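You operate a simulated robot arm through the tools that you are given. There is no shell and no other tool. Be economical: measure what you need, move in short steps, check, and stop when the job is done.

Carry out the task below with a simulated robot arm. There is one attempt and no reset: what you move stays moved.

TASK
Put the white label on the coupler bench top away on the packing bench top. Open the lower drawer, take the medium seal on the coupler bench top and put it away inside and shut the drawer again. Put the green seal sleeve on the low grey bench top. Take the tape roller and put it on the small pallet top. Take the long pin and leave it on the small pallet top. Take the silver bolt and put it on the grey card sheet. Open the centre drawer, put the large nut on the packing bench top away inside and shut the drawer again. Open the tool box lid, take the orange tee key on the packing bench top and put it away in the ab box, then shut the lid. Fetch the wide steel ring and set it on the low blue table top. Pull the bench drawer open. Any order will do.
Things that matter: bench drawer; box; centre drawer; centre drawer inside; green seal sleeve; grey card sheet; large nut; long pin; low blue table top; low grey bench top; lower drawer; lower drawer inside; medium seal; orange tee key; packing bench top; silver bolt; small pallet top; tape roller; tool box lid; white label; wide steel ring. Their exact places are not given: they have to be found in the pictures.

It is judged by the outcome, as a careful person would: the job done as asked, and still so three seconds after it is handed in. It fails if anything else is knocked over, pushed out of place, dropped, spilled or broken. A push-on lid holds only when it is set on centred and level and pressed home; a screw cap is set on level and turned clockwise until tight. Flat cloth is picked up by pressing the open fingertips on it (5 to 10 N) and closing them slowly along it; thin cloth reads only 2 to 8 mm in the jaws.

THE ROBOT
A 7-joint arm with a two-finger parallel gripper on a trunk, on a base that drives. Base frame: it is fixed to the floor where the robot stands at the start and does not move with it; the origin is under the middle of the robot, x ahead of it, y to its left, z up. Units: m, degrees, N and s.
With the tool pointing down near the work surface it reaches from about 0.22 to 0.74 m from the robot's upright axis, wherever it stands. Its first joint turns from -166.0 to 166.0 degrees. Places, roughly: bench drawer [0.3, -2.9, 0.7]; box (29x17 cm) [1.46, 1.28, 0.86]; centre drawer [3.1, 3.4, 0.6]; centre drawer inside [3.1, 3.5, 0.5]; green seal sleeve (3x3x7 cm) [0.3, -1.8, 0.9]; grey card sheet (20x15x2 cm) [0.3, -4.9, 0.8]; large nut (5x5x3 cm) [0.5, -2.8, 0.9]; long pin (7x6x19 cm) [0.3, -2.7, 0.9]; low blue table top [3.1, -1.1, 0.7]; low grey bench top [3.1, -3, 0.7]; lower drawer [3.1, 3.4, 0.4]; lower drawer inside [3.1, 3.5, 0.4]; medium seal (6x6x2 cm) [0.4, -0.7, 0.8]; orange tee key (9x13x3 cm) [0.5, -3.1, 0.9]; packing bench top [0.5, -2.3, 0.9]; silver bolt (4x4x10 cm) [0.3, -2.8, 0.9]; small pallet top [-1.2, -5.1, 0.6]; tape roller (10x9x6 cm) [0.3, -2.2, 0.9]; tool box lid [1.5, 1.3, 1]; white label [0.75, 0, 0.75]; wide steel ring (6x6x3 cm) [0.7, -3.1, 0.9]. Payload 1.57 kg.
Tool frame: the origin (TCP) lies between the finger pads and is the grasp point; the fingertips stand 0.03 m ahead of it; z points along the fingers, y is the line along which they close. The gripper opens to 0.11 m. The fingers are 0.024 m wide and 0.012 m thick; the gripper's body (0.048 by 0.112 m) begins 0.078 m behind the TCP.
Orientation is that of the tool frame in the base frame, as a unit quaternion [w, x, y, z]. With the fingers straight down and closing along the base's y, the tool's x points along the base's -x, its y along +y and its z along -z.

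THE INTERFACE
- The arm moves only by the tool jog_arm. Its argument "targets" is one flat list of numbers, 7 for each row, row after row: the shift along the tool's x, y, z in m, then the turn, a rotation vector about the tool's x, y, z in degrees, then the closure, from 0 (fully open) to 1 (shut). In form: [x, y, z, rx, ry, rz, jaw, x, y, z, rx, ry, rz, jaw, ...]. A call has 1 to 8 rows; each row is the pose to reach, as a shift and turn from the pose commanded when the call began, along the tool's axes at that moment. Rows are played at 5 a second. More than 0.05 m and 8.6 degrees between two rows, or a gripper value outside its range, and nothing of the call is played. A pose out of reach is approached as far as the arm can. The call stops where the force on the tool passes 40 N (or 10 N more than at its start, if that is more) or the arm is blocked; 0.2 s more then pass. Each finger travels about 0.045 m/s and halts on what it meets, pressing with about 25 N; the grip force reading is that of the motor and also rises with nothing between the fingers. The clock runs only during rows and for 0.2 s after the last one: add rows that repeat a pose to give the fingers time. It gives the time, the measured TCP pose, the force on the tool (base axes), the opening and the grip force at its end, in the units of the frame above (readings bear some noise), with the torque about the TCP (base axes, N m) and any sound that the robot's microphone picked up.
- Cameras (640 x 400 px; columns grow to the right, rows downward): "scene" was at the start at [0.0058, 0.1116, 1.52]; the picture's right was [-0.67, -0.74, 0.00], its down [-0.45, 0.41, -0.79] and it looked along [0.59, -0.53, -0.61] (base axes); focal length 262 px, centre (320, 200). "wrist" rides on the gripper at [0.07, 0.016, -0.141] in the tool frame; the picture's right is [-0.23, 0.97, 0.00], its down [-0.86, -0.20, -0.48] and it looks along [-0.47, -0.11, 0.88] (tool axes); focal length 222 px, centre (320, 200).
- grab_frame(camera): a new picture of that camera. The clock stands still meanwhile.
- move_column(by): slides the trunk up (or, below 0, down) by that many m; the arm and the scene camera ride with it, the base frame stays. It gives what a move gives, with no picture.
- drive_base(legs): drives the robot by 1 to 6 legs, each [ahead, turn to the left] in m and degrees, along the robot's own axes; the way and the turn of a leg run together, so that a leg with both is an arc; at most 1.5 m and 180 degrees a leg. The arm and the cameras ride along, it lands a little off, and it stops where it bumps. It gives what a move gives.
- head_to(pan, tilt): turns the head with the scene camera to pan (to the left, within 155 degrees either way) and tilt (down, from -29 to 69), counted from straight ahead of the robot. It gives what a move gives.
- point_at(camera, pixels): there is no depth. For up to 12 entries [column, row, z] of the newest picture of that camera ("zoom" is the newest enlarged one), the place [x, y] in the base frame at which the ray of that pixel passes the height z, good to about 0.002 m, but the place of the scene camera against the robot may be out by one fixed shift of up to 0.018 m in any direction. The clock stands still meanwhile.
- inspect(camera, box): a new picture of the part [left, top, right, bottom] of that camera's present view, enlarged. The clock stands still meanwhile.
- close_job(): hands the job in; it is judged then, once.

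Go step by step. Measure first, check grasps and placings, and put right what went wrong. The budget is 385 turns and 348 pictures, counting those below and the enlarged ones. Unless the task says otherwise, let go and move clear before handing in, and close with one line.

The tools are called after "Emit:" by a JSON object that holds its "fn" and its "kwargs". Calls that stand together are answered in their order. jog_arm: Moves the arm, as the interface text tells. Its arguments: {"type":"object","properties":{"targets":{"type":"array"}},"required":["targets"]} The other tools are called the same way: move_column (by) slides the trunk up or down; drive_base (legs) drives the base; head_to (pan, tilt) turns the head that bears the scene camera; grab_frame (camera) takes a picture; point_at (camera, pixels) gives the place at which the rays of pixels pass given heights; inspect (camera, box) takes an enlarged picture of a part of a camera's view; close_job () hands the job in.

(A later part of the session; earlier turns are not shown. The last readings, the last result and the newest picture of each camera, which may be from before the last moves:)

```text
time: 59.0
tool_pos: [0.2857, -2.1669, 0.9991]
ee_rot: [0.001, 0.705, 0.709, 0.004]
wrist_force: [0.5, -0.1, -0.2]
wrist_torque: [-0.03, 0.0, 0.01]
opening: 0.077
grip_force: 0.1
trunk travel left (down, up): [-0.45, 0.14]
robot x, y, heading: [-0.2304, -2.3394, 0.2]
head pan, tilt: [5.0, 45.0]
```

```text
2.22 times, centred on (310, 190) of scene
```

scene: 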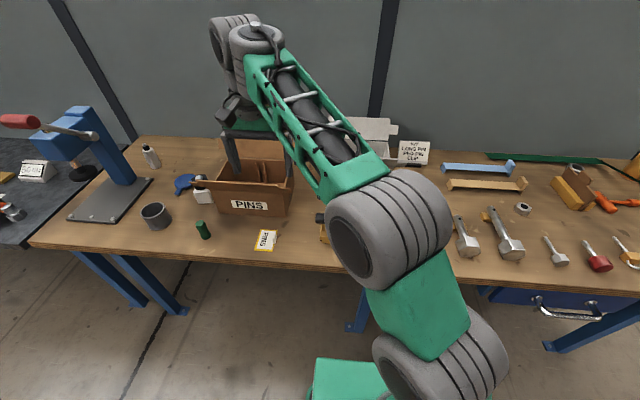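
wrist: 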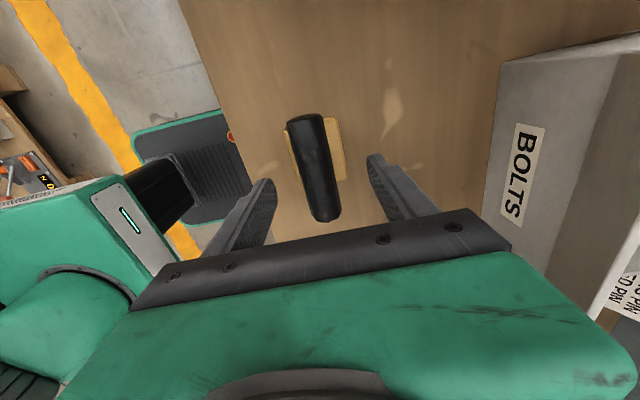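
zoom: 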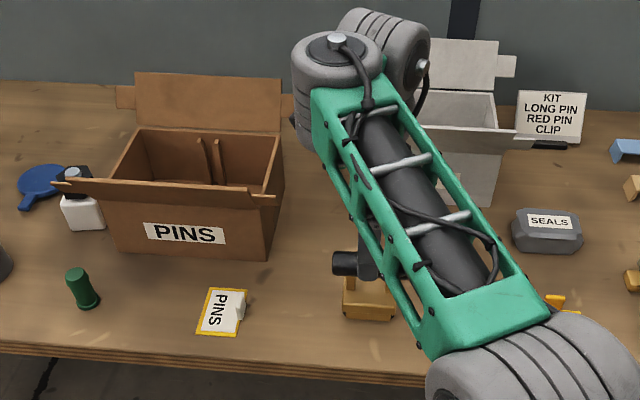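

Centred on the handle. Lower and close.

Emit:
{"fn": "jog_arm", "kwargs": {"targets": [0, -0.001, 0.03, 0, 0, 0, 0.3, 0, -0.001, 0.057, 0, 0, 0, 0.3, 0, -0.001, 0.057, 0, 0, 0, 0.6, 0, -0.001, 0.057, 0, 0, 0, 0.8, 0, -0.001, 0.057, 0, 0, 0, 1, 0, -0.001, 0.057, 0, 0, 0, 1, 0, -0.001, 0.057, 0, 0, 0, 1]}}

Emit:
{"fn": "grab_frame", "kwargs": {"camera": "wrist"}}

```text
time: 60.6
tool_pos: [0.2848, -2.1654, 0.9579]
ee_rot: [0.003, 0.705, 0.709, -0.001]
wrist_force: [-2.0, -0.1, 6.2]
wrist_torque: [-0.09, 0.09, -0.28]
opening: 0.0305
grip_force: 24.7
out of reach, approached as far as the arm can: row 2, 3
trunk travel left (down, up): [-0.45, 0.14]
robot x, y, heading: [-0.2317, -2.3396, 0.3]
head pan, tilt: [5.0, 45.0]
```

```text
307 pictures are left
```

wrist: 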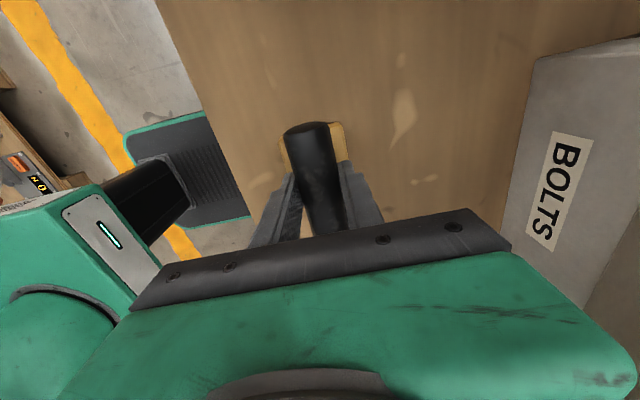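

Gripped at 30 mm though the arm hit a limit. Lift to check.

Emit:
{"fn": "jog_arm", "kwargs": {"targets": [0, 0, -0.01, 0, 0, 0, 1, 0, 0, -0.04, 0, 0, 0, 1, 0, 0, -0.08, 0, 0, 0, 1, 0, 0, -0.12, 0, 0, 0, 1, 0, 0, -0.16, 0, 0, 0, 1, 0, 0, -0.2, 0, 0, 0, 1]}}

Emit:
{"fn": "grab_frame", "kwargs": {"camera": "wrist"}}

Emit:
{"fn": "grab_frame", "kwargs": {"camera": "scene"}}

```text
time: 62.0
tool_pos: [0.2821, -2.1715, 1.1461]
ee_rot: [0.001, 0.707, 0.707, 0.005]
wrist_force: [-1.8, -1.1, 8.7]
wrist_torque: [0.07, -0.25, 0.02]
opening: 0.0292
grip_force: 25.0
out of reach, approached as far as the arm can: row 1
trunk travel left (down, up): [-0.45, 0.14]
robot x, y, heading: [-0.2278, -2.3418, 0.4]
head pan, tilt: [5.0, 45.0]
```

```text
306 pictures are left
```

wrist: 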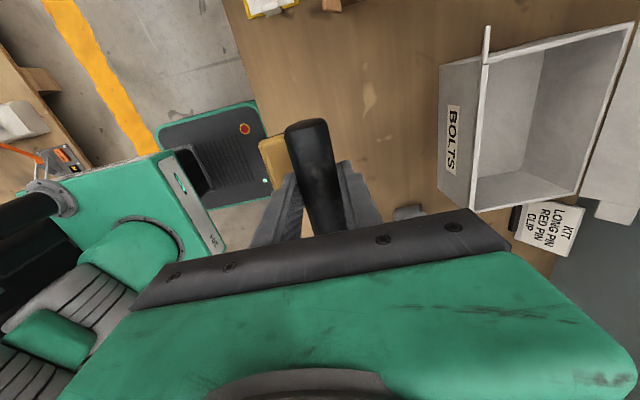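

```text
305 pictures are left
```

scene: 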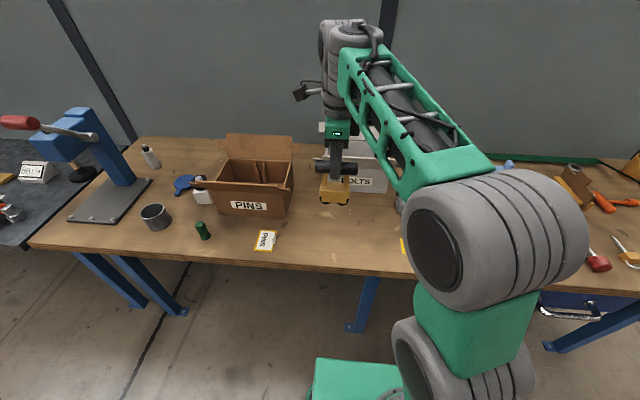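

Emit:
{"fn": "inspect", "kwargs": {"camera": "scene", "box": [290, 110, 390, 220]}}

Emit:
{"fn": "inspect", "kwargs": {"camera": "wrist", "box": [230, 100, 390, 260]}}

```text
3.64 times, centred on (340, 165) of scene
```

zoom: 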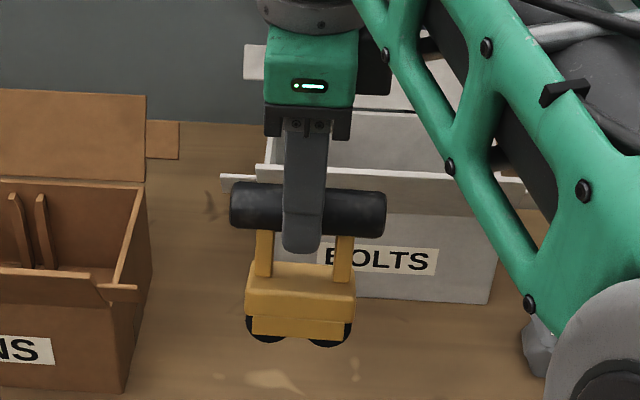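

```text
2.50 times, centred on (310, 180) of wrist
```

zoom: 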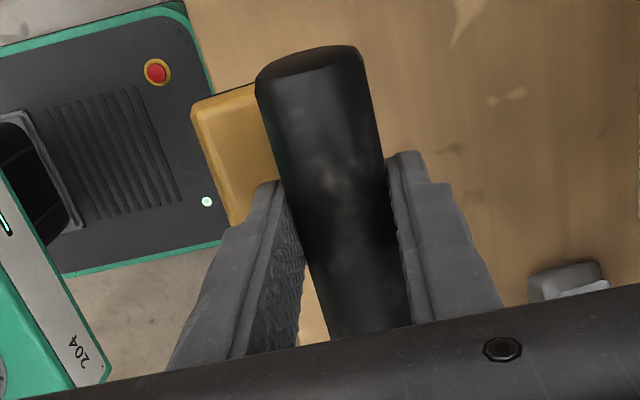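

The roller is held, hanging a bit tilted. Drive toward the pallet in stages: first down the aisle, then look.

Emit:
{"fn": "drive_base", "kwargs": {"legs": [[-0.22, 0], [0, -90], [1.3, 0]]}}

Emit:
{"fn": "head_to", "kwargs": {"pan": -20, "tilt": 25}}

Emit:
{"fn": "grab_frame", "kwargs": {"camera": "scene"}}

Emit:
{"fn": "head_to", "kwargs": {"pan": 50, "tilt": 25}}

Emit:
{"fn": "grab_frame", "kwargs": {"camera": "scene"}}

```text
time: 73.6
tool_pos: [-0.2804, -4.1453, 1.1456]
ee_rot: [0.004, 1.0, -0.003, 0.002]
wrist_force: [-0.3, -1.1, -4.5]
wrist_torque: [-0.04, -0.01, -0.02]
opening: 0.0295
grip_force: 25.1
trunk travel left (down, up): [-0.45, 0.14]
robot x, y, heading: [-0.4486, -3.6303, -90.2]
head pan, tilt: [5.0, 45.0]
```

```text
time: 74.5
tool_pos: [-0.2804, -4.1457, 1.1454]
ee_rot: [0.004, 1.0, -0.003, 0.002]
wrist_force: [-1.2, 0.3, -4.6]
wrist_torque: [-0.06, -0.06, 0.0]
opening: 0.029
grip_force: 24.9
trunk travel left (down, up): [-0.45, 0.14]
robot x, y, heading: [-0.4462, -3.6291, -90.6]
head pan, tilt: [-20.0, 25.0]
```

```text
302 pictures are left
```

scene: 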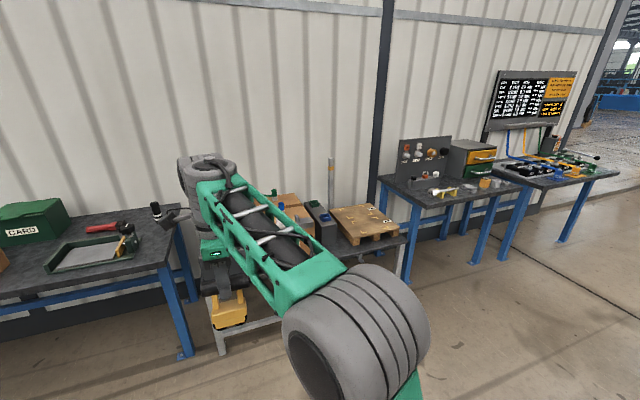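

```text
time: 75.9
tool_pos: [-0.2822, -4.1456, 1.1448]
ee_rot: [0.003, 1.0, -0.003, 0.003]
wrist_force: [0.5, -0.4, -3.9]
wrist_torque: [-0.06, -0.03, -0.04]
opening: 0.0292
grip_force: 24.8
trunk travel left (down, up): [-0.45, 0.14]
robot x, y, heading: [-0.4467, -3.6336, -90.3]
head pan, tilt: [50.0, 25.0]
```

```text
301 pictures are left
```

scene: 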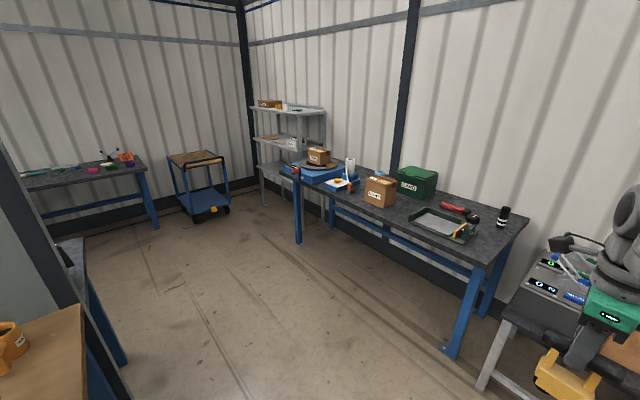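

Emit:
{"fn": "drive_base", "kwargs": {"legs": [[0, -45], [1.02, 0], [0, 45]]}}

Emit:
{"fn": "head_to", "kwargs": {"pan": 5, "tilt": 45}}

Emit:
{"fn": "grab_frame", "kwargs": {"camera": "scene"}}

Emit:
{"fn": "grab_frame", "kwargs": {"camera": "wrist"}}

```text
time: 85.4
tool_pos: [-1.049, -4.8664, 1.1451]
ee_rot: [0.004, 1.0, -0.021, 0.002]
wrist_force: [-0.8, -0.3, -4.3]
wrist_torque: [-0.04, 0.01, 0.02]
opening: 0.0294
grip_force: 25.5
trunk travel left (down, up): [-0.45, 0.14]
robot x, y, heading: [-1.1949, -4.3505, -92.3]
head pan, tilt: [50.0, 25.0]
```

```text
time: 86.5
tool_pos: [-1.0489, -4.8665, 1.1447]
ee_rot: [0.003, 1.0, -0.021, 0.002]
wrist_force: [-0.2, 0.4, -4.0]
wrist_torque: [-0.04, -0.02, -0.05]
opening: 0.0293
grip_force: 25.4
trunk travel left (down, up): [-0.45, 0.14]
robot x, y, heading: [-1.1941, -4.346, -92.6]
head pan, tilt: [5.0, 45.0]
```

```text
300 pictures are left
```

scene: 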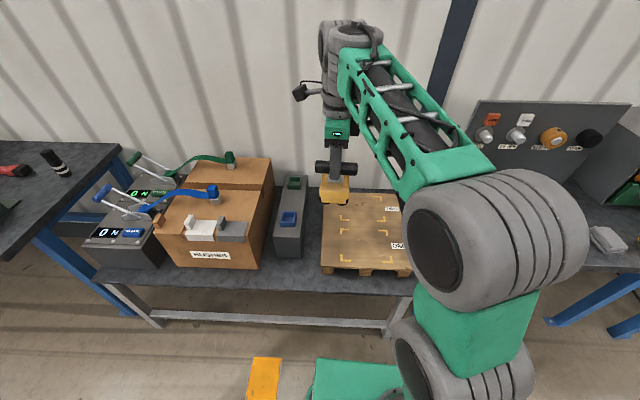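

```text
299 pictures are left
```

wrist: 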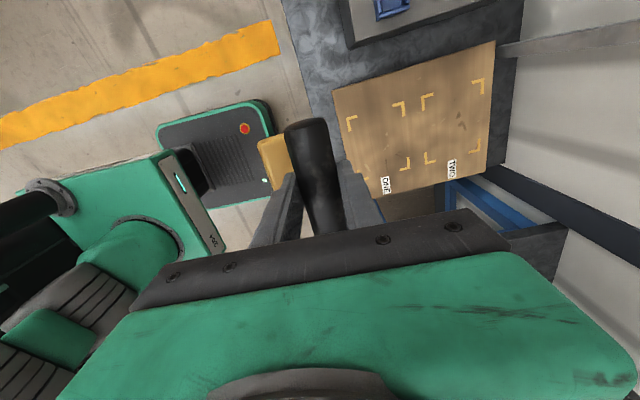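

The pallet is visible with two marked squares. Measure.

Emit:
{"fn": "point_at", "kwargs": {"camera": "wrist", "pixels": [[333, 90, 0.6], [495, 42, 0.6], [503, 170, 0.6], [380, 195, 0.6], [378, 140, 0.6], [453, 122, 0.6], [400, 162, 0.6], [472, 145, 0.6], [350, 120, 0.6], [400, 105, 0.6]]}}

Emit:
{"fn": "point_at", "kwargs": {"camera": "scene", "pixels": [[321, 192, 0.6], [322, 270, 0.6], [412, 270, 0.6], [323, 270, 0.57]]}}

Emit:
{"fn": "inspect", "kwargs": {"camera": "scene", "box": [260, 110, 430, 290]}}

```text
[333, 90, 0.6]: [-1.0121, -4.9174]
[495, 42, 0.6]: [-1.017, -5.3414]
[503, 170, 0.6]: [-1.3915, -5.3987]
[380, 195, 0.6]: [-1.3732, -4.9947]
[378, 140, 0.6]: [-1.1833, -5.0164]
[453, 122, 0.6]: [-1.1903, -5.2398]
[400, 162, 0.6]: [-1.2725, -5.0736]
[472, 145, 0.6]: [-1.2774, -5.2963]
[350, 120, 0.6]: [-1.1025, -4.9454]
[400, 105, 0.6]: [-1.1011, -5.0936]
```

```text
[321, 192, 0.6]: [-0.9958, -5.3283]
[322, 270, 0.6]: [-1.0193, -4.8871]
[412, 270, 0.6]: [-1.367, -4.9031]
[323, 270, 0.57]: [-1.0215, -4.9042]
```

```text
2.22 times, centred on (345, 200) of scene
```

zoom: 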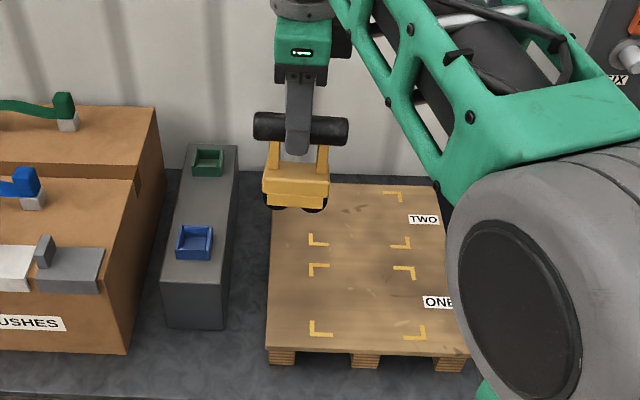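

Emit:
{"fn": "point_at", "kwargs": {"camera": "wrist", "pixels": [[268, 110, 0.3], [285, 170, 0.3], [290, 30, 0.5], [310, 100, 0.5]]}}

Emit:
{"fn": "move_column", "kwargs": {"by": -0.25}}

Emit:
{"fn": "grab_frame", "kwargs": {"camera": "wrist"}}

```text
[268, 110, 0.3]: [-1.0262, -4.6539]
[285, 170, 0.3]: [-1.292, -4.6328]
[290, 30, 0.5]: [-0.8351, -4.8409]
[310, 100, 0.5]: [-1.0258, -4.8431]
```

```text
time: 89.1
tool_pos: [-1.0508, -4.8665, 0.8962]
ee_rot: [0.004, 1.0, -0.021, 0.003]
wrist_force: [-0.7, -0.6, -4.0]
wrist_torque: [-0.06, 0.0, 0.02]
opening: 0.0292
grip_force: 25.2
trunk travel left (down, up): [-0.2, 0.39]
robot x, y, heading: [-1.1972, -4.3478, -92.4]
head pan, tilt: [5.0, 45.0]
```

```text
297 pictures are left
```

wrist: 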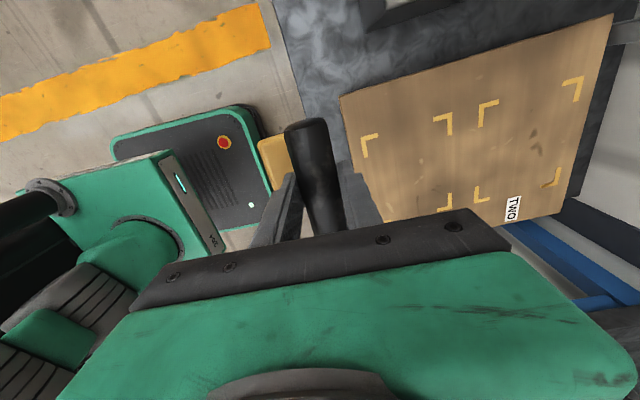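

Base front sits ~0.29 m ahead of axis; shelf edge is at y≈-4.84. Drive 0.1 ahead, then lower with a tilt of the tool to level the roller.

Emit:
{"fn": "drive_base", "kwargs": {"legs": [[0.1, 0]]}}

Emit:
{"fn": "jog_arm", "kwargs": {"targets": [-0.03, 0.03, 0, -8, 0, 0, 1, -0.05, 0.06, 0.02, -16, 0, 0, 1, -0.05, 0.06, 0.06, -16, 0, 0, 1]}}

Emit:
{"fn": "grab_frame", "kwargs": {"camera": "wrist"}}

Emit:
{"fn": "grab_frame", "kwargs": {"camera": "scene"}}

```text
time: 90.2
tool_pos: [-1.0533, -4.969, 0.8939]
ee_rot: [0.004, 1.0, -0.021, 0.002]
wrist_force: [-0.6, -0.5, -4.0]
wrist_torque: [-0.08, -0.03, -0.01]
opening: 0.0292
grip_force: 24.8
trunk travel left (down, up): [-0.2, 0.39]
robot x, y, heading: [-1.2026, -4.4527, -92.2]
head pan, tilt: [5.0, 45.0]
```

```text
time: 91.0
tool_pos: [-1.1041, -5.0271, 0.8351]
ee_rot: [0.144, 0.989, -0.021, 0.0]
wrist_force: [0.0, 0.5, -3.7]
wrist_torque: [-0.01, -0.01, 0.01]
opening: 0.0292
grip_force: 25.4
trunk travel left (down, up): [-0.2, 0.39]
robot x, y, heading: [-1.2008, -4.4513, -92.4]
head pan, tilt: [5.0, 45.0]
```

```text
296 pictures are left
```

wrist: 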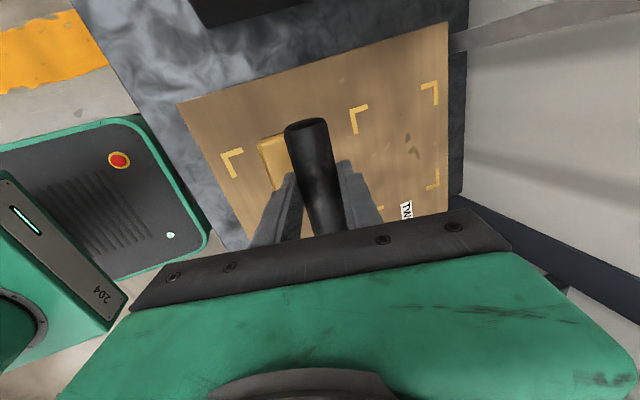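

```text
295 pictures are left
```

scene: 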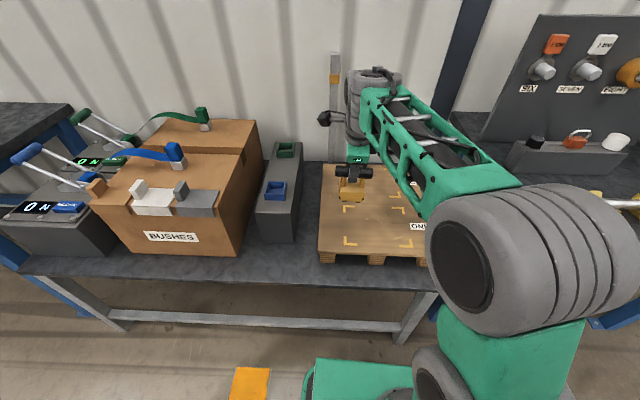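

Emit:
{"fn": "jog_arm", "kwargs": {"targets": [0, -0.0115, 0.04, 0, 0, 0, 1, 0, -0.023, 0.08, 0, 0, 0, 1, 0, -0.0315, 0.11, 0, 0, 0, 1]}}

Emit:
{"fn": "inspect", "kwargs": {"camera": "scene", "box": [290, 130, 430, 270]}}

Emit:
{"fn": "grab_frame", "kwargs": {"camera": "wrist"}}

```text
time: 91.8
tool_pos: [-1.106, -5.0267, 0.7225]
ee_rot: [0.143, 0.99, -0.021, 0.0]
wrist_force: [0.6, 0.6, -2.3]
wrist_torque: [0.05, 0.06, -0.02]
opening: 0.0295
grip_force: 24.7
trunk travel left (down, up): [-0.2, 0.39]
robot x, y, heading: [-1.2014, -4.4511, -92.5]
head pan, tilt: [5.0, 45.0]
```

```text
2.86 times, centred on (360, 200) of scene
```

zoom: 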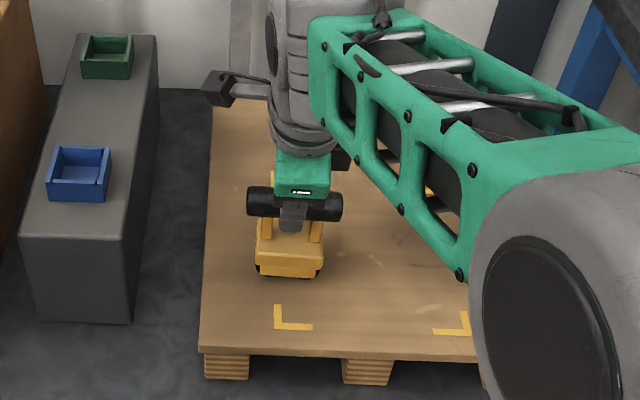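

```text
293 pictures are left
```

wrist: 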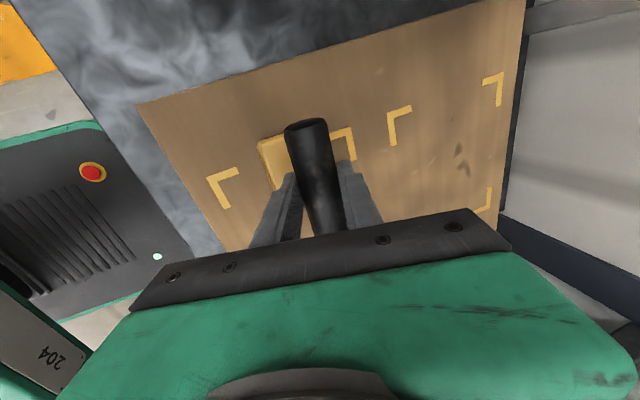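

Emit:
{"fn": "jog_arm", "kwargs": {"targets": [0, -0.0014, 0.005, 0, 0, 0, 1, 0, -0.0028, 0.01, 0, 0, 0, 1, 0, -0.0042, 0.015, 0, 0, 0, 1, 0, -0.0056, 0.02, 0, 0, 0, 1, 0, -0.007, 0.025, 0, 0, 0, 1, 0, -0.0084, 0.03, 0, 0, 0, 1]}}

Emit:
{"fn": "inspect", "kwargs": {"camera": "scene", "box": [290, 130, 430, 270]}}

```text
time: 93.2
tool_pos: [-1.1048, -5.0277, 0.6971]
ee_rot: [0.146, 0.989, -0.021, 0.002]
wrist_force: [-0.1, 16.0, 17.9]
wrist_torque: [0.79, 0.37, -0.21]
opening: 0.0299
grip_force: 25.3
trunk travel left (down, up): [-0.2, 0.39]
robot x, y, heading: [-1.2044, -4.4487, -92.4]
head pan, tilt: [5.0, 45.0]
stopped in row 6: the force on the tool passed its limit (the readings are from after the stop); the commanded pose is now the measured one
```

```text
2.86 times, centred on (360, 200) of scene
```

zoom: 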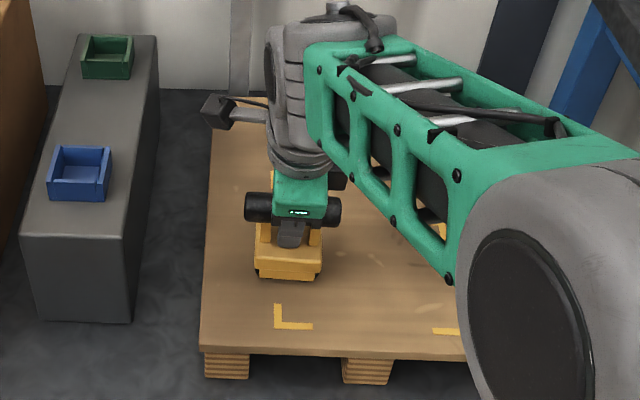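

Contact. Ease up 1 mm and open.

Emit:
{"fn": "jog_arm", "kwargs": {"targets": [0, 0.0005, -0.002, 0, 0, 0, 1, 0, 0.0005, -0.002, 0, 0, 0, 0.85, 0, 0.0005, -0.002, 0, 0, 0, 0.6, 0, 0.0005, -0.002, 0, 0, 0, 0.4, 0, 0.0005, -0.002, 0, 0, 0, 0.3, 0, 0.0055, -0.02, 0, 0, 0, 0.3, 0, 0.0165, -0.06, 0, 0, 0, 0.3, 0, 0.028, -0.1, 0, 0, 0, 0.3]}}

Emit:
{"fn": "grab_frame", "kwargs": {"camera": "wrist"}}

Emit:
{"fn": "grab_frame", "kwargs": {"camera": "scene"}}

```text
time: 95.0
tool_pos: [-1.1069, -5.0242, 0.7983]
ee_rot: [0.144, 0.989, -0.021, 0.0]
wrist_force: [0.2, -0.3, 0.1]
wrist_torque: [0.02, 0.06, 0.03]
opening: 0.0773
grip_force: 0.1
trunk travel left (down, up): [-0.2, 0.39]
robot x, y, heading: [-1.1985, -4.4511, -92.1]
head pan, tilt: [5.0, 45.0]
```

```text
291 pictures are left
```

wrist: 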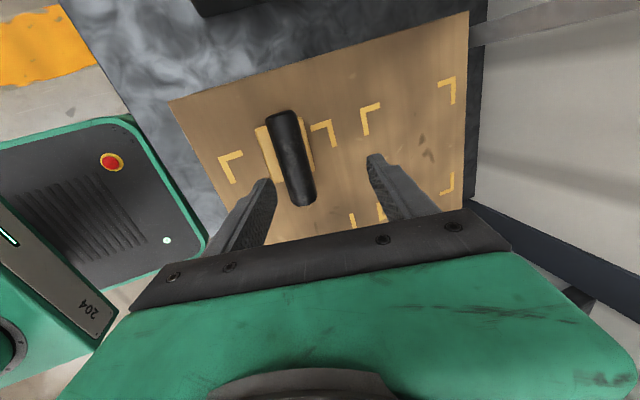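

```text
290 pictures are left
```

scene: 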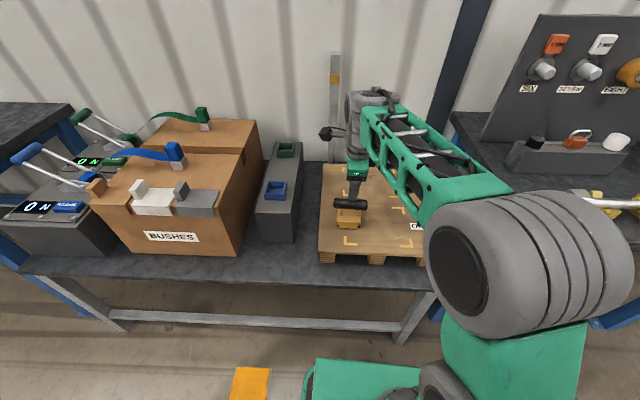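

The roller stands on the pallet. Restore tool orientation, raise the trunk.

Emit:
{"fn": "jog_arm", "kwargs": {"targets": [0, 0.01, -0.04, 8, 0, 0, 0.1, 0, 0.02, -0.08, 16, 0, 0, 0]}}

Emit:
{"fn": "move_column", "kwargs": {"by": 0.25}}

Emit:
{"fn": "jog_arm", "kwargs": {"targets": [0, -0.02, 0, 0, 0, -8.5, 0, -0.02, -0.04, 0, 0, 0, -17, 0, -0.04, -0.06, 0, 0, 0, -25.5, 0, -0.06, -0.08, 0, 0, 0, -34, 0, -0.08, -0.1, 0, 0, 0, -42.5, 0, -0.1, -0.12, 0, 0, 0, -51, 0, -0.1, -0.12, 0, 0, 0, -59.5, 0, -0.1, -0.12, 0, 0, 0, -68, 0]}}

Emit:
{"fn": "jog_arm", "kwargs": {"targets": [0, 0, 0, 0, 0, -8, 0, 0, 0, 0, 0, 0, -16, 0, 0, 0, 0, 0, 0, -22, 0]}}

Emit:
{"fn": "drive_base", "kwargs": {"legs": [[-0.15, 0], [0, 137], [1.05, 0], [0, 45], [0.95, 0], [0, -90]]}}

Emit:
{"fn": "head_to", "kwargs": {"pan": 0, "tilt": 45}}

Emit:
{"fn": "grab_frame", "kwargs": {"camera": "scene"}}

Emit:
{"fn": "grab_frame", "kwargs": {"camera": "wrist"}}

```text
time: 95.6
tool_pos: [-1.107, -5.0221, 0.8811]
ee_rot: [0.005, 1.0, -0.02, 0.004]
wrist_force: [0.6, -0.1, 0.2]
wrist_torque: [0.0, -0.01, 0.05]
opening: 0.1099
grip_force: 0.1
trunk travel left (down, up): [-0.2, 0.39]
robot x, y, heading: [-1.1984, -4.449, -92.5]
head pan, tilt: [5.0, 45.0]
```

```text
time: 98.2
tool_pos: [-1.1059, -5.0227, 1.1315]
ee_rot: [0.007, 1.0, -0.021, 0.003]
wrist_force: [1.0, -0.9, 0.0]
wrist_torque: [-0.01, 0.02, 0.0]
opening: 0.1098
grip_force: 0.0
trunk travel left (down, up): [-0.45, 0.14]
robot x, y, heading: [-1.2021, -4.4502, -92.4]
head pan, tilt: [5.0, 45.0]
```

```text
time: 100.0
tool_pos: [-1.2016, -4.8983, 1.1292]
ee_rot: [0.007, 0.84, 0.543, 0.001]
wrist_force: [-0.1, -0.6, 0.4]
wrist_torque: [-0.05, 0.03, 0.02]
opening: 0.1099
grip_force: 0.0
trunk travel left (down, up): [-0.45, 0.14]
robot x, y, heading: [-1.202, -4.4512, -92.6]
head pan, tilt: [5.0, 45.0]
```

```text
time: 100.8
tool_pos: [-1.2007, -4.8987, 1.1305]
ee_rot: [0.007, 0.721, 0.693, 0.0]
wrist_force: [0.5, 0.1, -0.2]
wrist_torque: [-0.02, 0.05, -0.06]
opening: 0.11
grip_force: 0.1
trunk travel left (down, up): [-0.45, 0.14]
robot x, y, heading: [-1.1972, -4.4492, -92.5]
head pan, tilt: [5.0, 45.0]
```

```text
time: 123.5
tool_pos: [-0.024, -2.5298, 1.1299]
ee_rot: [0.007, -0.011, 1.0, 0.004]
wrist_force: [0.6, 0.1, 0.2]
wrist_torque: [-0.02, 0.0, 0.02]
opening: 0.1103
grip_force: 0.0
trunk travel left (down, up): [-0.45, 0.14]
robot x, y, heading: [-0.4718, -2.5596, 1.2]
head pan, tilt: [5.0, 45.0]
```

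```text
time: 124.2
tool_pos: [-0.0243, -2.5301, 1.1306]
ee_rot: [0.005, -0.011, 1.0, 0.004]
wrist_force: [0.4, 0.7, -0.7]
wrist_torque: [0.02, -0.01, 0.01]
opening: 0.1101
grip_force: 0.0
trunk travel left (down, up): [-0.45, 0.14]
robot x, y, heading: [-0.4679, -2.5606, 1.4]
head pan, tilt: [0.0, 45.0]
```

```text
289 pictures are left
```

scene: 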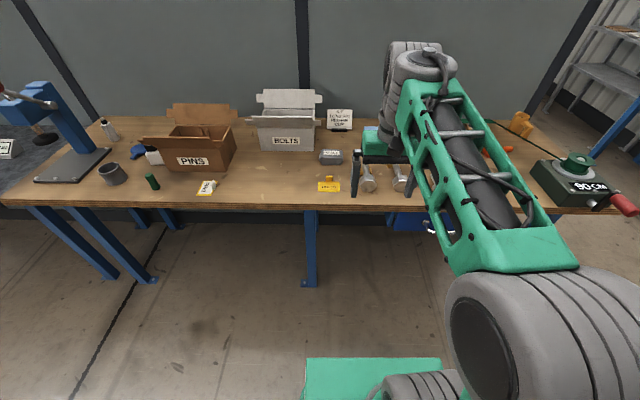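

```text
288 pictures are left
```

wrist: 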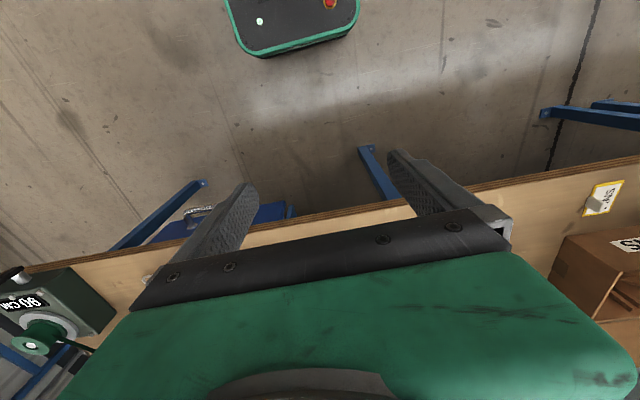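

Advance to the bench and look at the pins from above.

Emit:
{"fn": "drive_base", "kwargs": {"legs": [[0.25, -1]]}}

Emit:
{"fn": "grab_frame", "kwargs": {"camera": "wrist"}}

Emit:
{"fn": "head_to", "kwargs": {"pan": -20, "tilt": 45}}

Emit:
{"fn": "grab_frame", "kwargs": {"camera": "scene"}}

```text
time: 126.0
tool_pos: [0.2341, -2.5339, 1.13]
ee_rot: [0.005, -0.003, 1.0, 0.004]
wrist_force: [-0.9, -0.3, 0.3]
wrist_torque: [-0.01, 0.0, 0.01]
opening: 0.11
grip_force: 0.1
trunk travel left (down, up): [-0.45, 0.14]
robot x, y, heading: [-0.2157, -2.5548, 0.3]
head pan, tilt: [0.0, 45.0]
```

```text
287 pictures are left
```

wrist: 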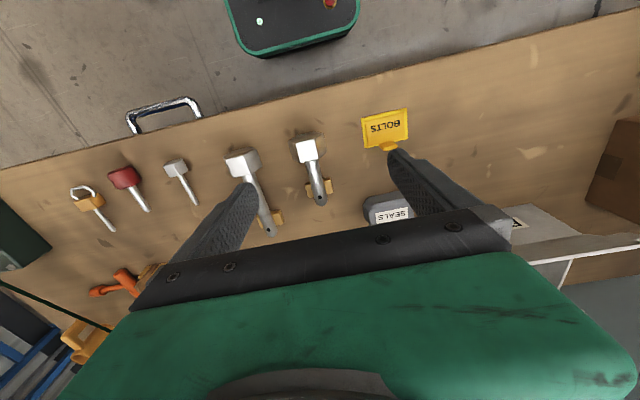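

```text
time: 126.8
tool_pos: [0.2338, -2.5337, 1.1303]
ee_rot: [0.005, -0.003, 1.0, 0.003]
wrist_force: [0.5, -0.5, 0.2]
wrist_torque: [0.02, 0.0, 0.03]
opening: 0.11
grip_force: 0.1
trunk travel left (down, up): [-0.45, 0.14]
robot x, y, heading: [-0.2157, -2.5556, 0.4]
head pan, tilt: [-20.0, 45.0]
```

```text
286 pictures are left
```

scene: 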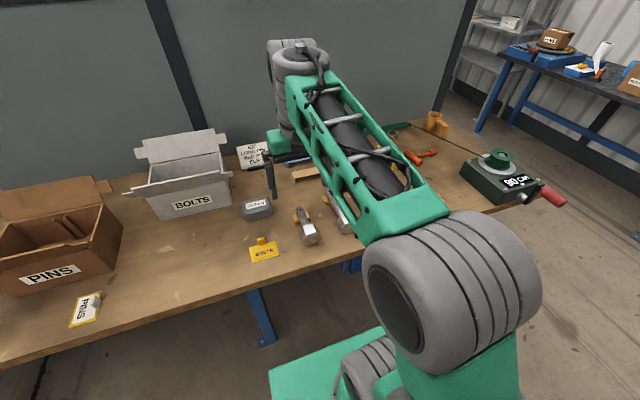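

Emit:
{"fn": "jog_arm", "kwargs": {"targets": [0.02, -0.045, 0, 0, 0, 0, 0, 0.04, -0.09, 0.0, 0, 0, 0, 0, 0.06, -0.13, 0.0, 0, 0, 0, 0]}}

Emit:
{"fn": "grab_frame", "kwargs": {"camera": "wrist"}}

Emit:
{"fn": "inspect", "kwargs": {"camera": "wrist", "box": [200, 110, 400, 260]}}

```text
time: 127.6
tool_pos: [0.1776, -2.6664, 1.1268]
ee_rot: [0.005, -0.003, 1.0, 0.004]
wrist_force: [-0.1, -0.5, -0.2]
wrist_torque: [0.01, -0.01, 0.0]
opening: 0.1102
grip_force: 0.0
trunk travel left (down, up): [-0.45, 0.14]
robot x, y, heading: [-0.2182, -2.5559, 0.3]
head pan, tilt: [-20.0, 45.0]
```

```text
285 pictures are left
```

wrist: 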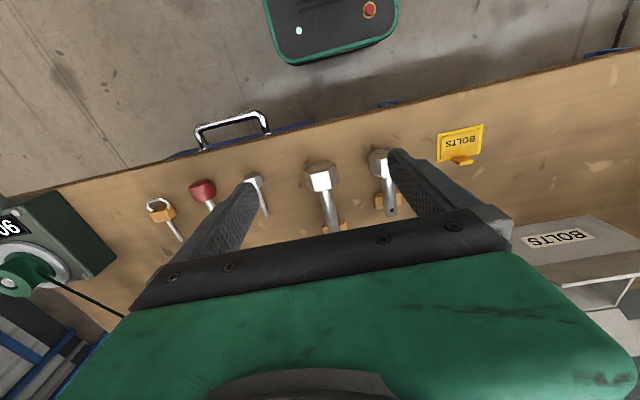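

```text
2.67 times, centred on (300, 185) of wrist
```

zoom: 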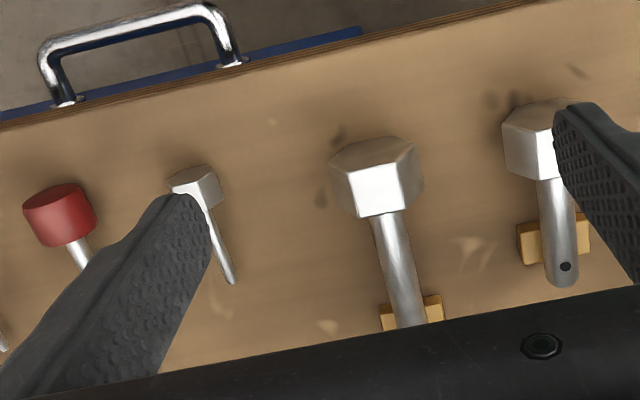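

Emit:
{"fn": "point_at", "kwargs": {"camera": "wrist", "pixels": [[328, 191, 0.9], [333, 228, 0.9], [328, 191, 0.89], [317, 166, 0.92], [320, 187, 0.92], [386, 168, 0.9], [258, 205, 0.87]]}}

Emit:
{"fn": "jog_arm", "kwargs": {"targets": [-0.02, 0.0, 0.04, 0, 0, 0, 0.2, -0.05, 0.0, 0.07, 0, 0, 0, 0.3, -0.09, 0.0, 0.1, 0, 0, 0, 0.3]}}

Emit:
{"fn": "grab_frame", "kwargs": {"camera": "wrist"}}

```text
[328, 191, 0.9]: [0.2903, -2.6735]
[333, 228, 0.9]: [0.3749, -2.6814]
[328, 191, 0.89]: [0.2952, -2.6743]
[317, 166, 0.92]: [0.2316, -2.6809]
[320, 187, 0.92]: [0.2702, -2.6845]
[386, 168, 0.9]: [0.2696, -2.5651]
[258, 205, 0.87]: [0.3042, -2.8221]
```

```text
time: 128.4
tool_pos: [0.2659, -2.662, 1.0272]
ee_rot: [0.005, -0.003, 1.0, 0.003]
wrist_force: [-0.7, 0.2, -0.4]
wrist_torque: [-0.04, 0.02, 0.05]
opening: 0.077
grip_force: 0.0
trunk travel left (down, up): [-0.45, 0.14]
robot x, y, heading: [-0.2137, -2.5573, 0.1]
head pan, tilt: [-20.0, 45.0]
```

```text
283 pictures are left
```

wrist: 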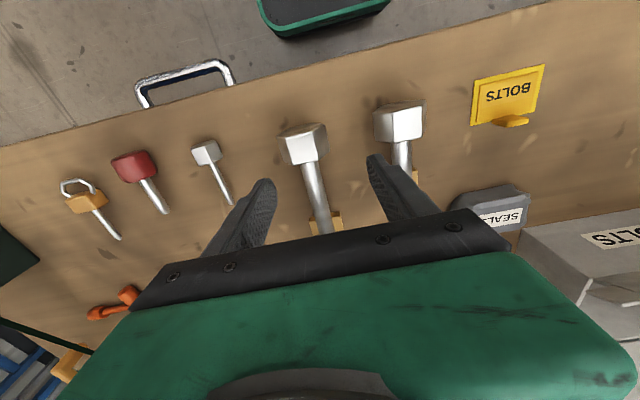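

Emit:
{"fn": "point_at", "kwargs": {"camera": "wrist", "pixels": [[310, 168, 0.89], [318, 205, 0.89], [323, 230, 0.89], [303, 145, 0.91], [388, 165, 0.89], [310, 168, 0.9]]}}

Emit:
{"fn": "inspect", "kwargs": {"camera": "wrist", "box": [230, 100, 450, 250]}}

```text
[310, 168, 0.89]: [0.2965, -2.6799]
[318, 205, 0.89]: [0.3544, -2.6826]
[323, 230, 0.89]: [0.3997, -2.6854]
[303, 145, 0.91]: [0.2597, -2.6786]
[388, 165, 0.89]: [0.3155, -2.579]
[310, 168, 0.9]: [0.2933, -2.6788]
```

```text
2.67 times, centred on (340, 175) of wrist
```

zoom: 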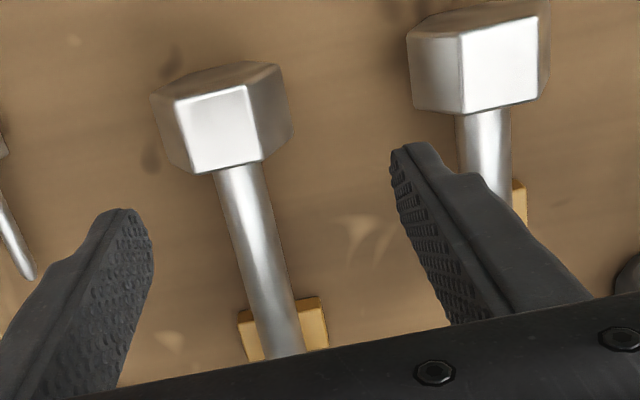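

Emit:
{"fn": "jog_arm", "kwargs": {"targets": [-0.025, -0.019, 0.03, 0, 0, 0, 0.3, -0.053, -0.019, 0.06, 0, 0, 0, 0.3, -0.053, -0.019, 0.095, 0, 0, 0, 0.4, -0.053, -0.019, 0.125, 0, 0, 0, 0.4]}}

Emit:
{"fn": "grab_frame", "kwargs": {"camera": "wrist"}}

Emit:
{"fn": "inspect", "kwargs": {"camera": "scene", "box": [220, 120, 440, 280]}}

```text
time: 129.4
tool_pos: [0.3191, -2.6772, 0.9029]
ee_rot: [0.005, -0.002, 1.0, 0.002]
wrist_force: [0.3, -0.1, -0.1]
wrist_torque: [-0.03, 0.02, 0.01]
opening: 0.0661
grip_force: 0.1
out of reach, approached as far as the arm can: row 3
trunk travel left (down, up): [-0.45, 0.14]
robot x, y, heading: [-0.2138, -2.5571, 0.3]
head pan, tilt: [-20.0, 45.0]
```

```text
281 pictures are left
```

wrist: 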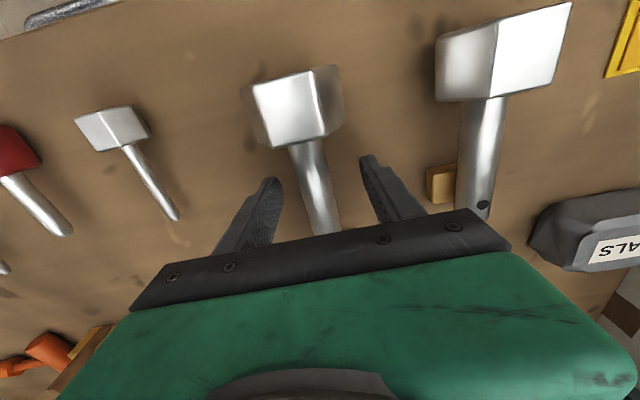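

```text
2.50 times, centred on (330, 200) of scene
```

zoom: 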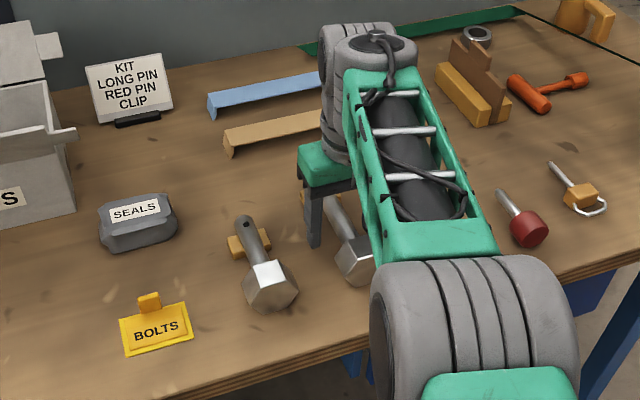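

Emit:
{"fn": "jog_arm", "kwargs": {"targets": [0, -0.003, 0.005, 0, 0, 0, 0.5, 0, -0.003, 0.006, 0, 0, 0, 0.7, 0, -0.003, 0.006, 0, 0, 0, 0.9, 0, -0.003, 0.006, 0, 0, 0, 1, 0, -0.003, 0.006, 0, 0, 0, 1]}}

Emit:
{"fn": "jog_arm", "kwargs": {"targets": [0, 0, -0.01, 0, 0, 0, 1, 0, 0, -0.03, 0, 0, 0, 1, 0, 0, -0.07, 0, 0, 0, 1, 0, 0, -0.11, 0, 0, 0, 1, 0, 0, -0.15, 0, 0, 0, 1]}}

Emit:
{"fn": "grab_frame", "kwargs": {"camera": "wrist"}}

Emit:
{"fn": "inspect", "kwargs": {"camera": "scene", "box": [220, 80, 440, 240]}}

```text
time: 130.6
tool_pos: [0.3205, -2.6818, 0.8966]
ee_rot: [0.006, -0.003, 1.0, 0.005]
wrist_force: [-0.8, 1.2, -0.4]
wrist_torque: [0.0, -0.07, -0.28]
opening: 0.0245
grip_force: 25.4
trunk travel left (down, up): [-0.45, 0.14]
robot x, y, heading: [-0.216, -2.5564, 0.4]
head pan, tilt: [-20.0, 45.0]
```

```text
time: 131.8
tool_pos: [0.3157, -2.6863, 1.0465]
ee_rot: [0.004, -0.002, 1.0, 0.005]
wrist_force: [0.4, 1.6, -7.4]
wrist_torque: [0.03, -0.09, -0.35]
opening: 0.0238
grip_force: 24.5
trunk travel left (down, up): [-0.45, 0.14]
robot x, y, heading: [-0.2129, -2.5564, 0.5]
head pan, tilt: [-20.0, 45.0]
```

```text
279 pictures are left
```

wrist: 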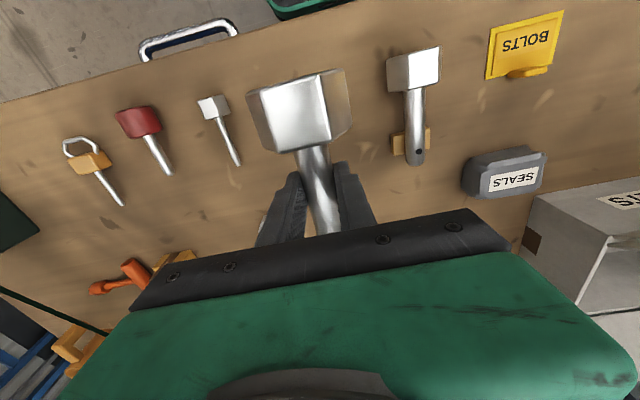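

```text
2.50 times, centred on (330, 160) of scene
```

zoom: 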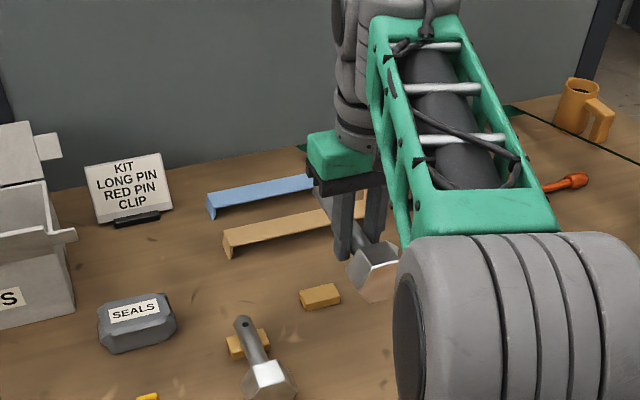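

Long pin held. Retract and drive back to the pallet.

Emit:
{"fn": "jog_arm", "kwargs": {"targets": [0.02, 0.03, -0.03, 0, 0, 0, 1, 0.04, 0.06, -0.06, 0, 0, 0, 1, 0.06, 0.09, -0.09, 0, 0, 0, 1, 0.08, 0.12, -0.11, 0, 0, 0, 1]}}

Emit:
{"fn": "drive_base", "kwargs": {"legs": [[-0.25, 0], [0, -90], [1.0, 0], [0, -45], [1.1, 0], [0, 45]]}}

Emit:
{"fn": "head_to", "kwargs": {"pan": 5, "tilt": 50}}

Emit:
{"fn": "grab_frame", "kwargs": {"camera": "scene"}}

Emit:
{"fn": "grab_frame", "kwargs": {"camera": "wrist"}}

```text
time: 132.8
tool_pos: [0.2358, -2.5683, 1.1509]
ee_rot: [0.004, -0.003, 1.0, 0.004]
wrist_force: [-1.8, 0.9, -6.5]
wrist_torque: [0.03, -0.26, -0.35]
opening: 0.0239
grip_force: 25.1
out of reach, approached as far as the arm can: row 4
trunk travel left (down, up): [-0.45, 0.14]
robot x, y, heading: [-0.2142, -2.554, 0.4]
head pan, tilt: [-20.0, 45.0]
```

```text
time: 152.6
tool_pos: [-1.1884, -4.8103, 1.1513]
ee_rot: [0.007, 0.699, 0.715, -0.002]
wrist_force: [0.1, 0.6, -6.6]
wrist_torque: [-0.07, -0.03, 0.0]
opening: 0.0239
grip_force: 24.8
trunk travel left (down, up): [-0.45, 0.14]
robot x, y, heading: [-1.1841, -4.3583, -88.9]
head pan, tilt: [-20.0, 45.0]
```

```text
time: 153.5
tool_pos: [-1.1886, -4.8096, 1.1512]
ee_rot: [0.007, 0.699, 0.715, -0.001]
wrist_force: [-0.1, -0.1, -6.3]
wrist_torque: [-0.1, -0.02, 0.0]
opening: 0.024
grip_force: 25.8
trunk travel left (down, up): [-0.45, 0.14]
robot x, y, heading: [-1.1858, -4.3576, -88.8]
head pan, tilt: [5.0, 50.0]
```

```text
277 pictures are left
```

scene: 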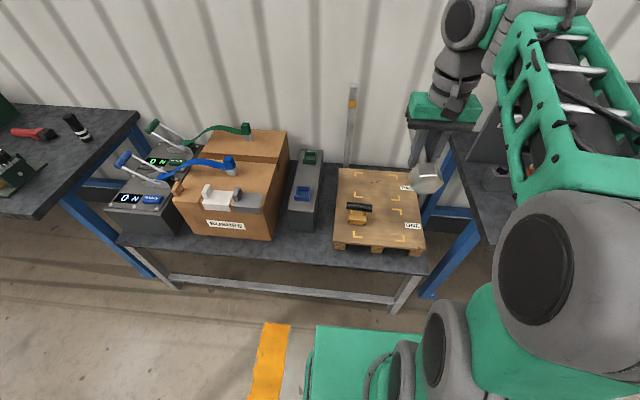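

```text
276 pictures are left
```

wrist: 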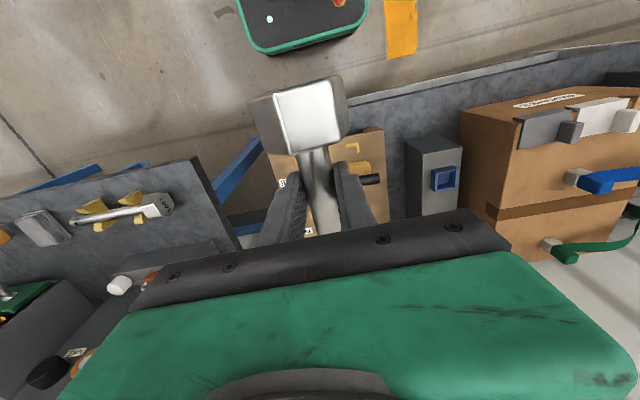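

Lower trunk, approach, and shift to x≈-1.27 with a slight tail-down tilt.

Emit:
{"fn": "move_column", "kwargs": {"by": -0.25}}

Emit:
{"fn": "drive_base", "kwargs": {"legs": [[0.1, -1]]}}

Emit:
{"fn": "jog_arm", "kwargs": {"targets": [-0.02, -0.03, 0, 0, 0, 0, 1, -0.04, -0.06, 0.0, 0, 0, 0, 1, -0.07, -0.08, 0.03, 0, 0, 0, 1, -0.09, -0.08, 0.07, 0, 0, 0, 1, -0.1, -0.08, 0.11, 0, 3, 0, 1, -0.1, -0.08, 0.15, 0, 6, 0, 1]}}

Emit:
{"fn": "grab_frame", "kwargs": {"camera": "wrist"}}

Emit:
{"fn": "grab_frame", "kwargs": {"camera": "scene"}}

```text
time: 156.1
tool_pos: [-1.1893, -4.8104, 0.9014]
ee_rot: [0.005, 0.699, 0.715, -0.001]
wrist_force: [-0.1, -0.1, -7.4]
wrist_torque: [-0.1, -0.01, 0.03]
opening: 0.0238
grip_force: 25.3
trunk travel left (down, up): [-0.2, 0.39]
robot x, y, heading: [-1.183, -4.3574, -88.9]
head pan, tilt: [5.0, 50.0]
```

```text
time: 157.2
tool_pos: [-1.1962, -4.9084, 0.9024]
ee_rot: [0.005, 0.705, 0.709, -0.001]
wrist_force: [1.0, -0.2, -8.0]
wrist_torque: [-0.13, 0.0, 0.01]
opening: 0.0237
grip_force: 25.1
trunk travel left (down, up): [-0.2, 0.39]
robot x, y, heading: [-1.1827, -4.4605, -90.0]
head pan, tilt: [5.0, 50.0]
```

```text
time: 158.6
tool_pos: [-1.2766, -5.0094, 0.7533]
ee_rot: [-0.031, 0.705, 0.708, 0.035]
wrist_force: [-0.7, 0.3, -6.3]
wrist_torque: [-0.14, 0.01, 0.01]
opening: 0.0238
grip_force: 24.6
out of reach, approached as far as the arm can: row 2
trunk travel left (down, up): [-0.2, 0.39]
robot x, y, heading: [-1.1801, -4.458, -89.6]
head pan, tilt: [5.0, 50.0]
```

```text
275 pictures are left
```

wrist: 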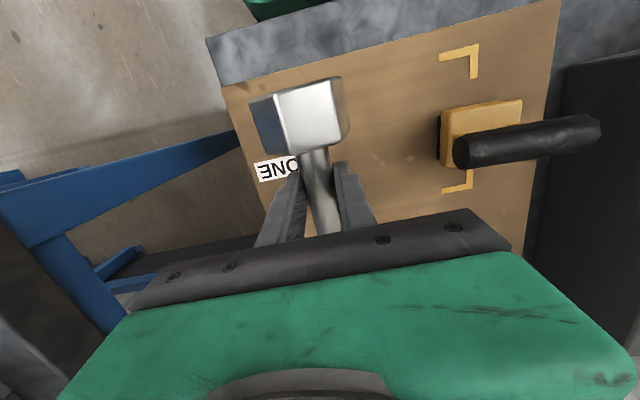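

```text
274 pictures are left
```

scene: 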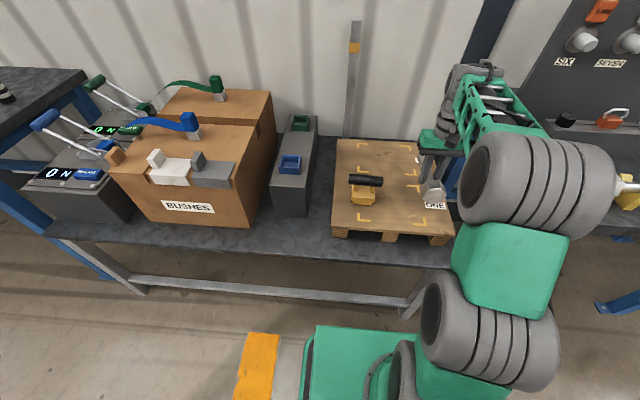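

Emit:
{"fn": "jog_arm", "kwargs": {"targets": [-0.005, 0, 0.05, 0, 0, 0, 1, -0.009, 0, 0.085, 0, 0, 0, 1, -0.0095, 0, 0.09, 0, 0, 0, 1, -0.01, 0, 0.095, 0, 0, 0, 1, -0.0105, 0, 0.1, 0, 0, 0, 1, -0.011, 0, 0.105, 0, 0, 0, 1, -0.0115, 0, 0.11, 0, 0, 0, 1, -0.012, 0, 0.115, 0, 0, 0, 1]}}

Emit:
{"fn": "inspect", "kwargs": {"camera": "scene", "box": [330, 110, 470, 250]}}

```text
refused: row 1 steps farther than a row can; nothing moved
```

```text
2.86 times, centred on (400, 180) of scene
```

zoom: 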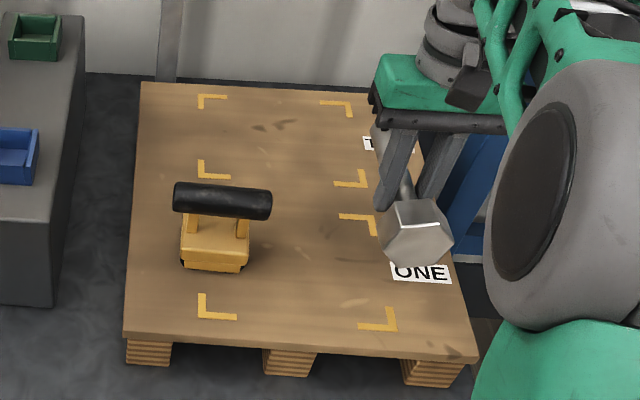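

Emit:
{"fn": "jog_arm", "kwargs": {"targets": [-0.004, 0.02, 0.04, 0, 0, 0, 1, -0.009, 0.02, 0.085, 0, 0, 0, 1, -0.0095, 0.02, 0.09, 0, 0, 0, 1, -0.01, 0.02, 0.095, 0, 0, 0, 1, -0.0105, 0.02, 0.1, 0, 0, 0, 1, -0.011, 0.02, 0.105, 0, 0, 0, 1, -0.0115, 0.02, 0.11, 0, 0, 0, 1, -0.012, 0.02, 0.115, 0, 0, 0, 1]}}

Emit:
{"fn": "inspect", "kwargs": {"camera": "scene", "box": [330, 110, 470, 250]}}

```text
time: 160.2
tool_pos: [-1.254, -5.014, 0.6513]
ee_rot: [-0.027, 0.706, 0.707, 0.03]
wrist_force: [-0.8, 5.9, 15.2]
wrist_torque: [-0.2, 0.16, 0.22]
opening: 0.0237
grip_force: 24.9
trunk travel left (down, up): [-0.2, 0.39]
robot x, y, heading: [-1.185, -4.4591, -89.8]
head pan, tilt: [5.0, 50.0]
stopped in row 7: the force on the tool passed its limit (the readings are from after the stop); the commanded pose is now the measured one
```

```text
2.86 times, centred on (400, 180) of scene
```

zoom: 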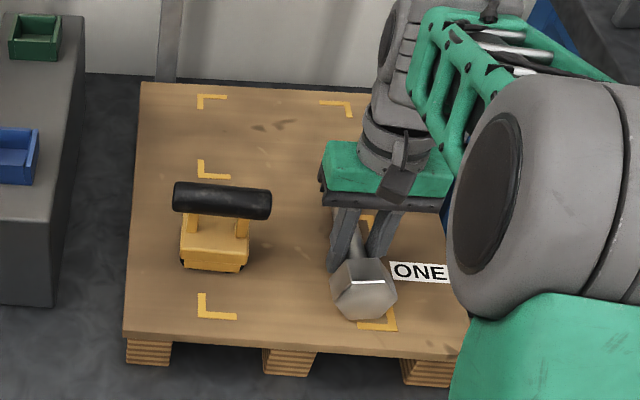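

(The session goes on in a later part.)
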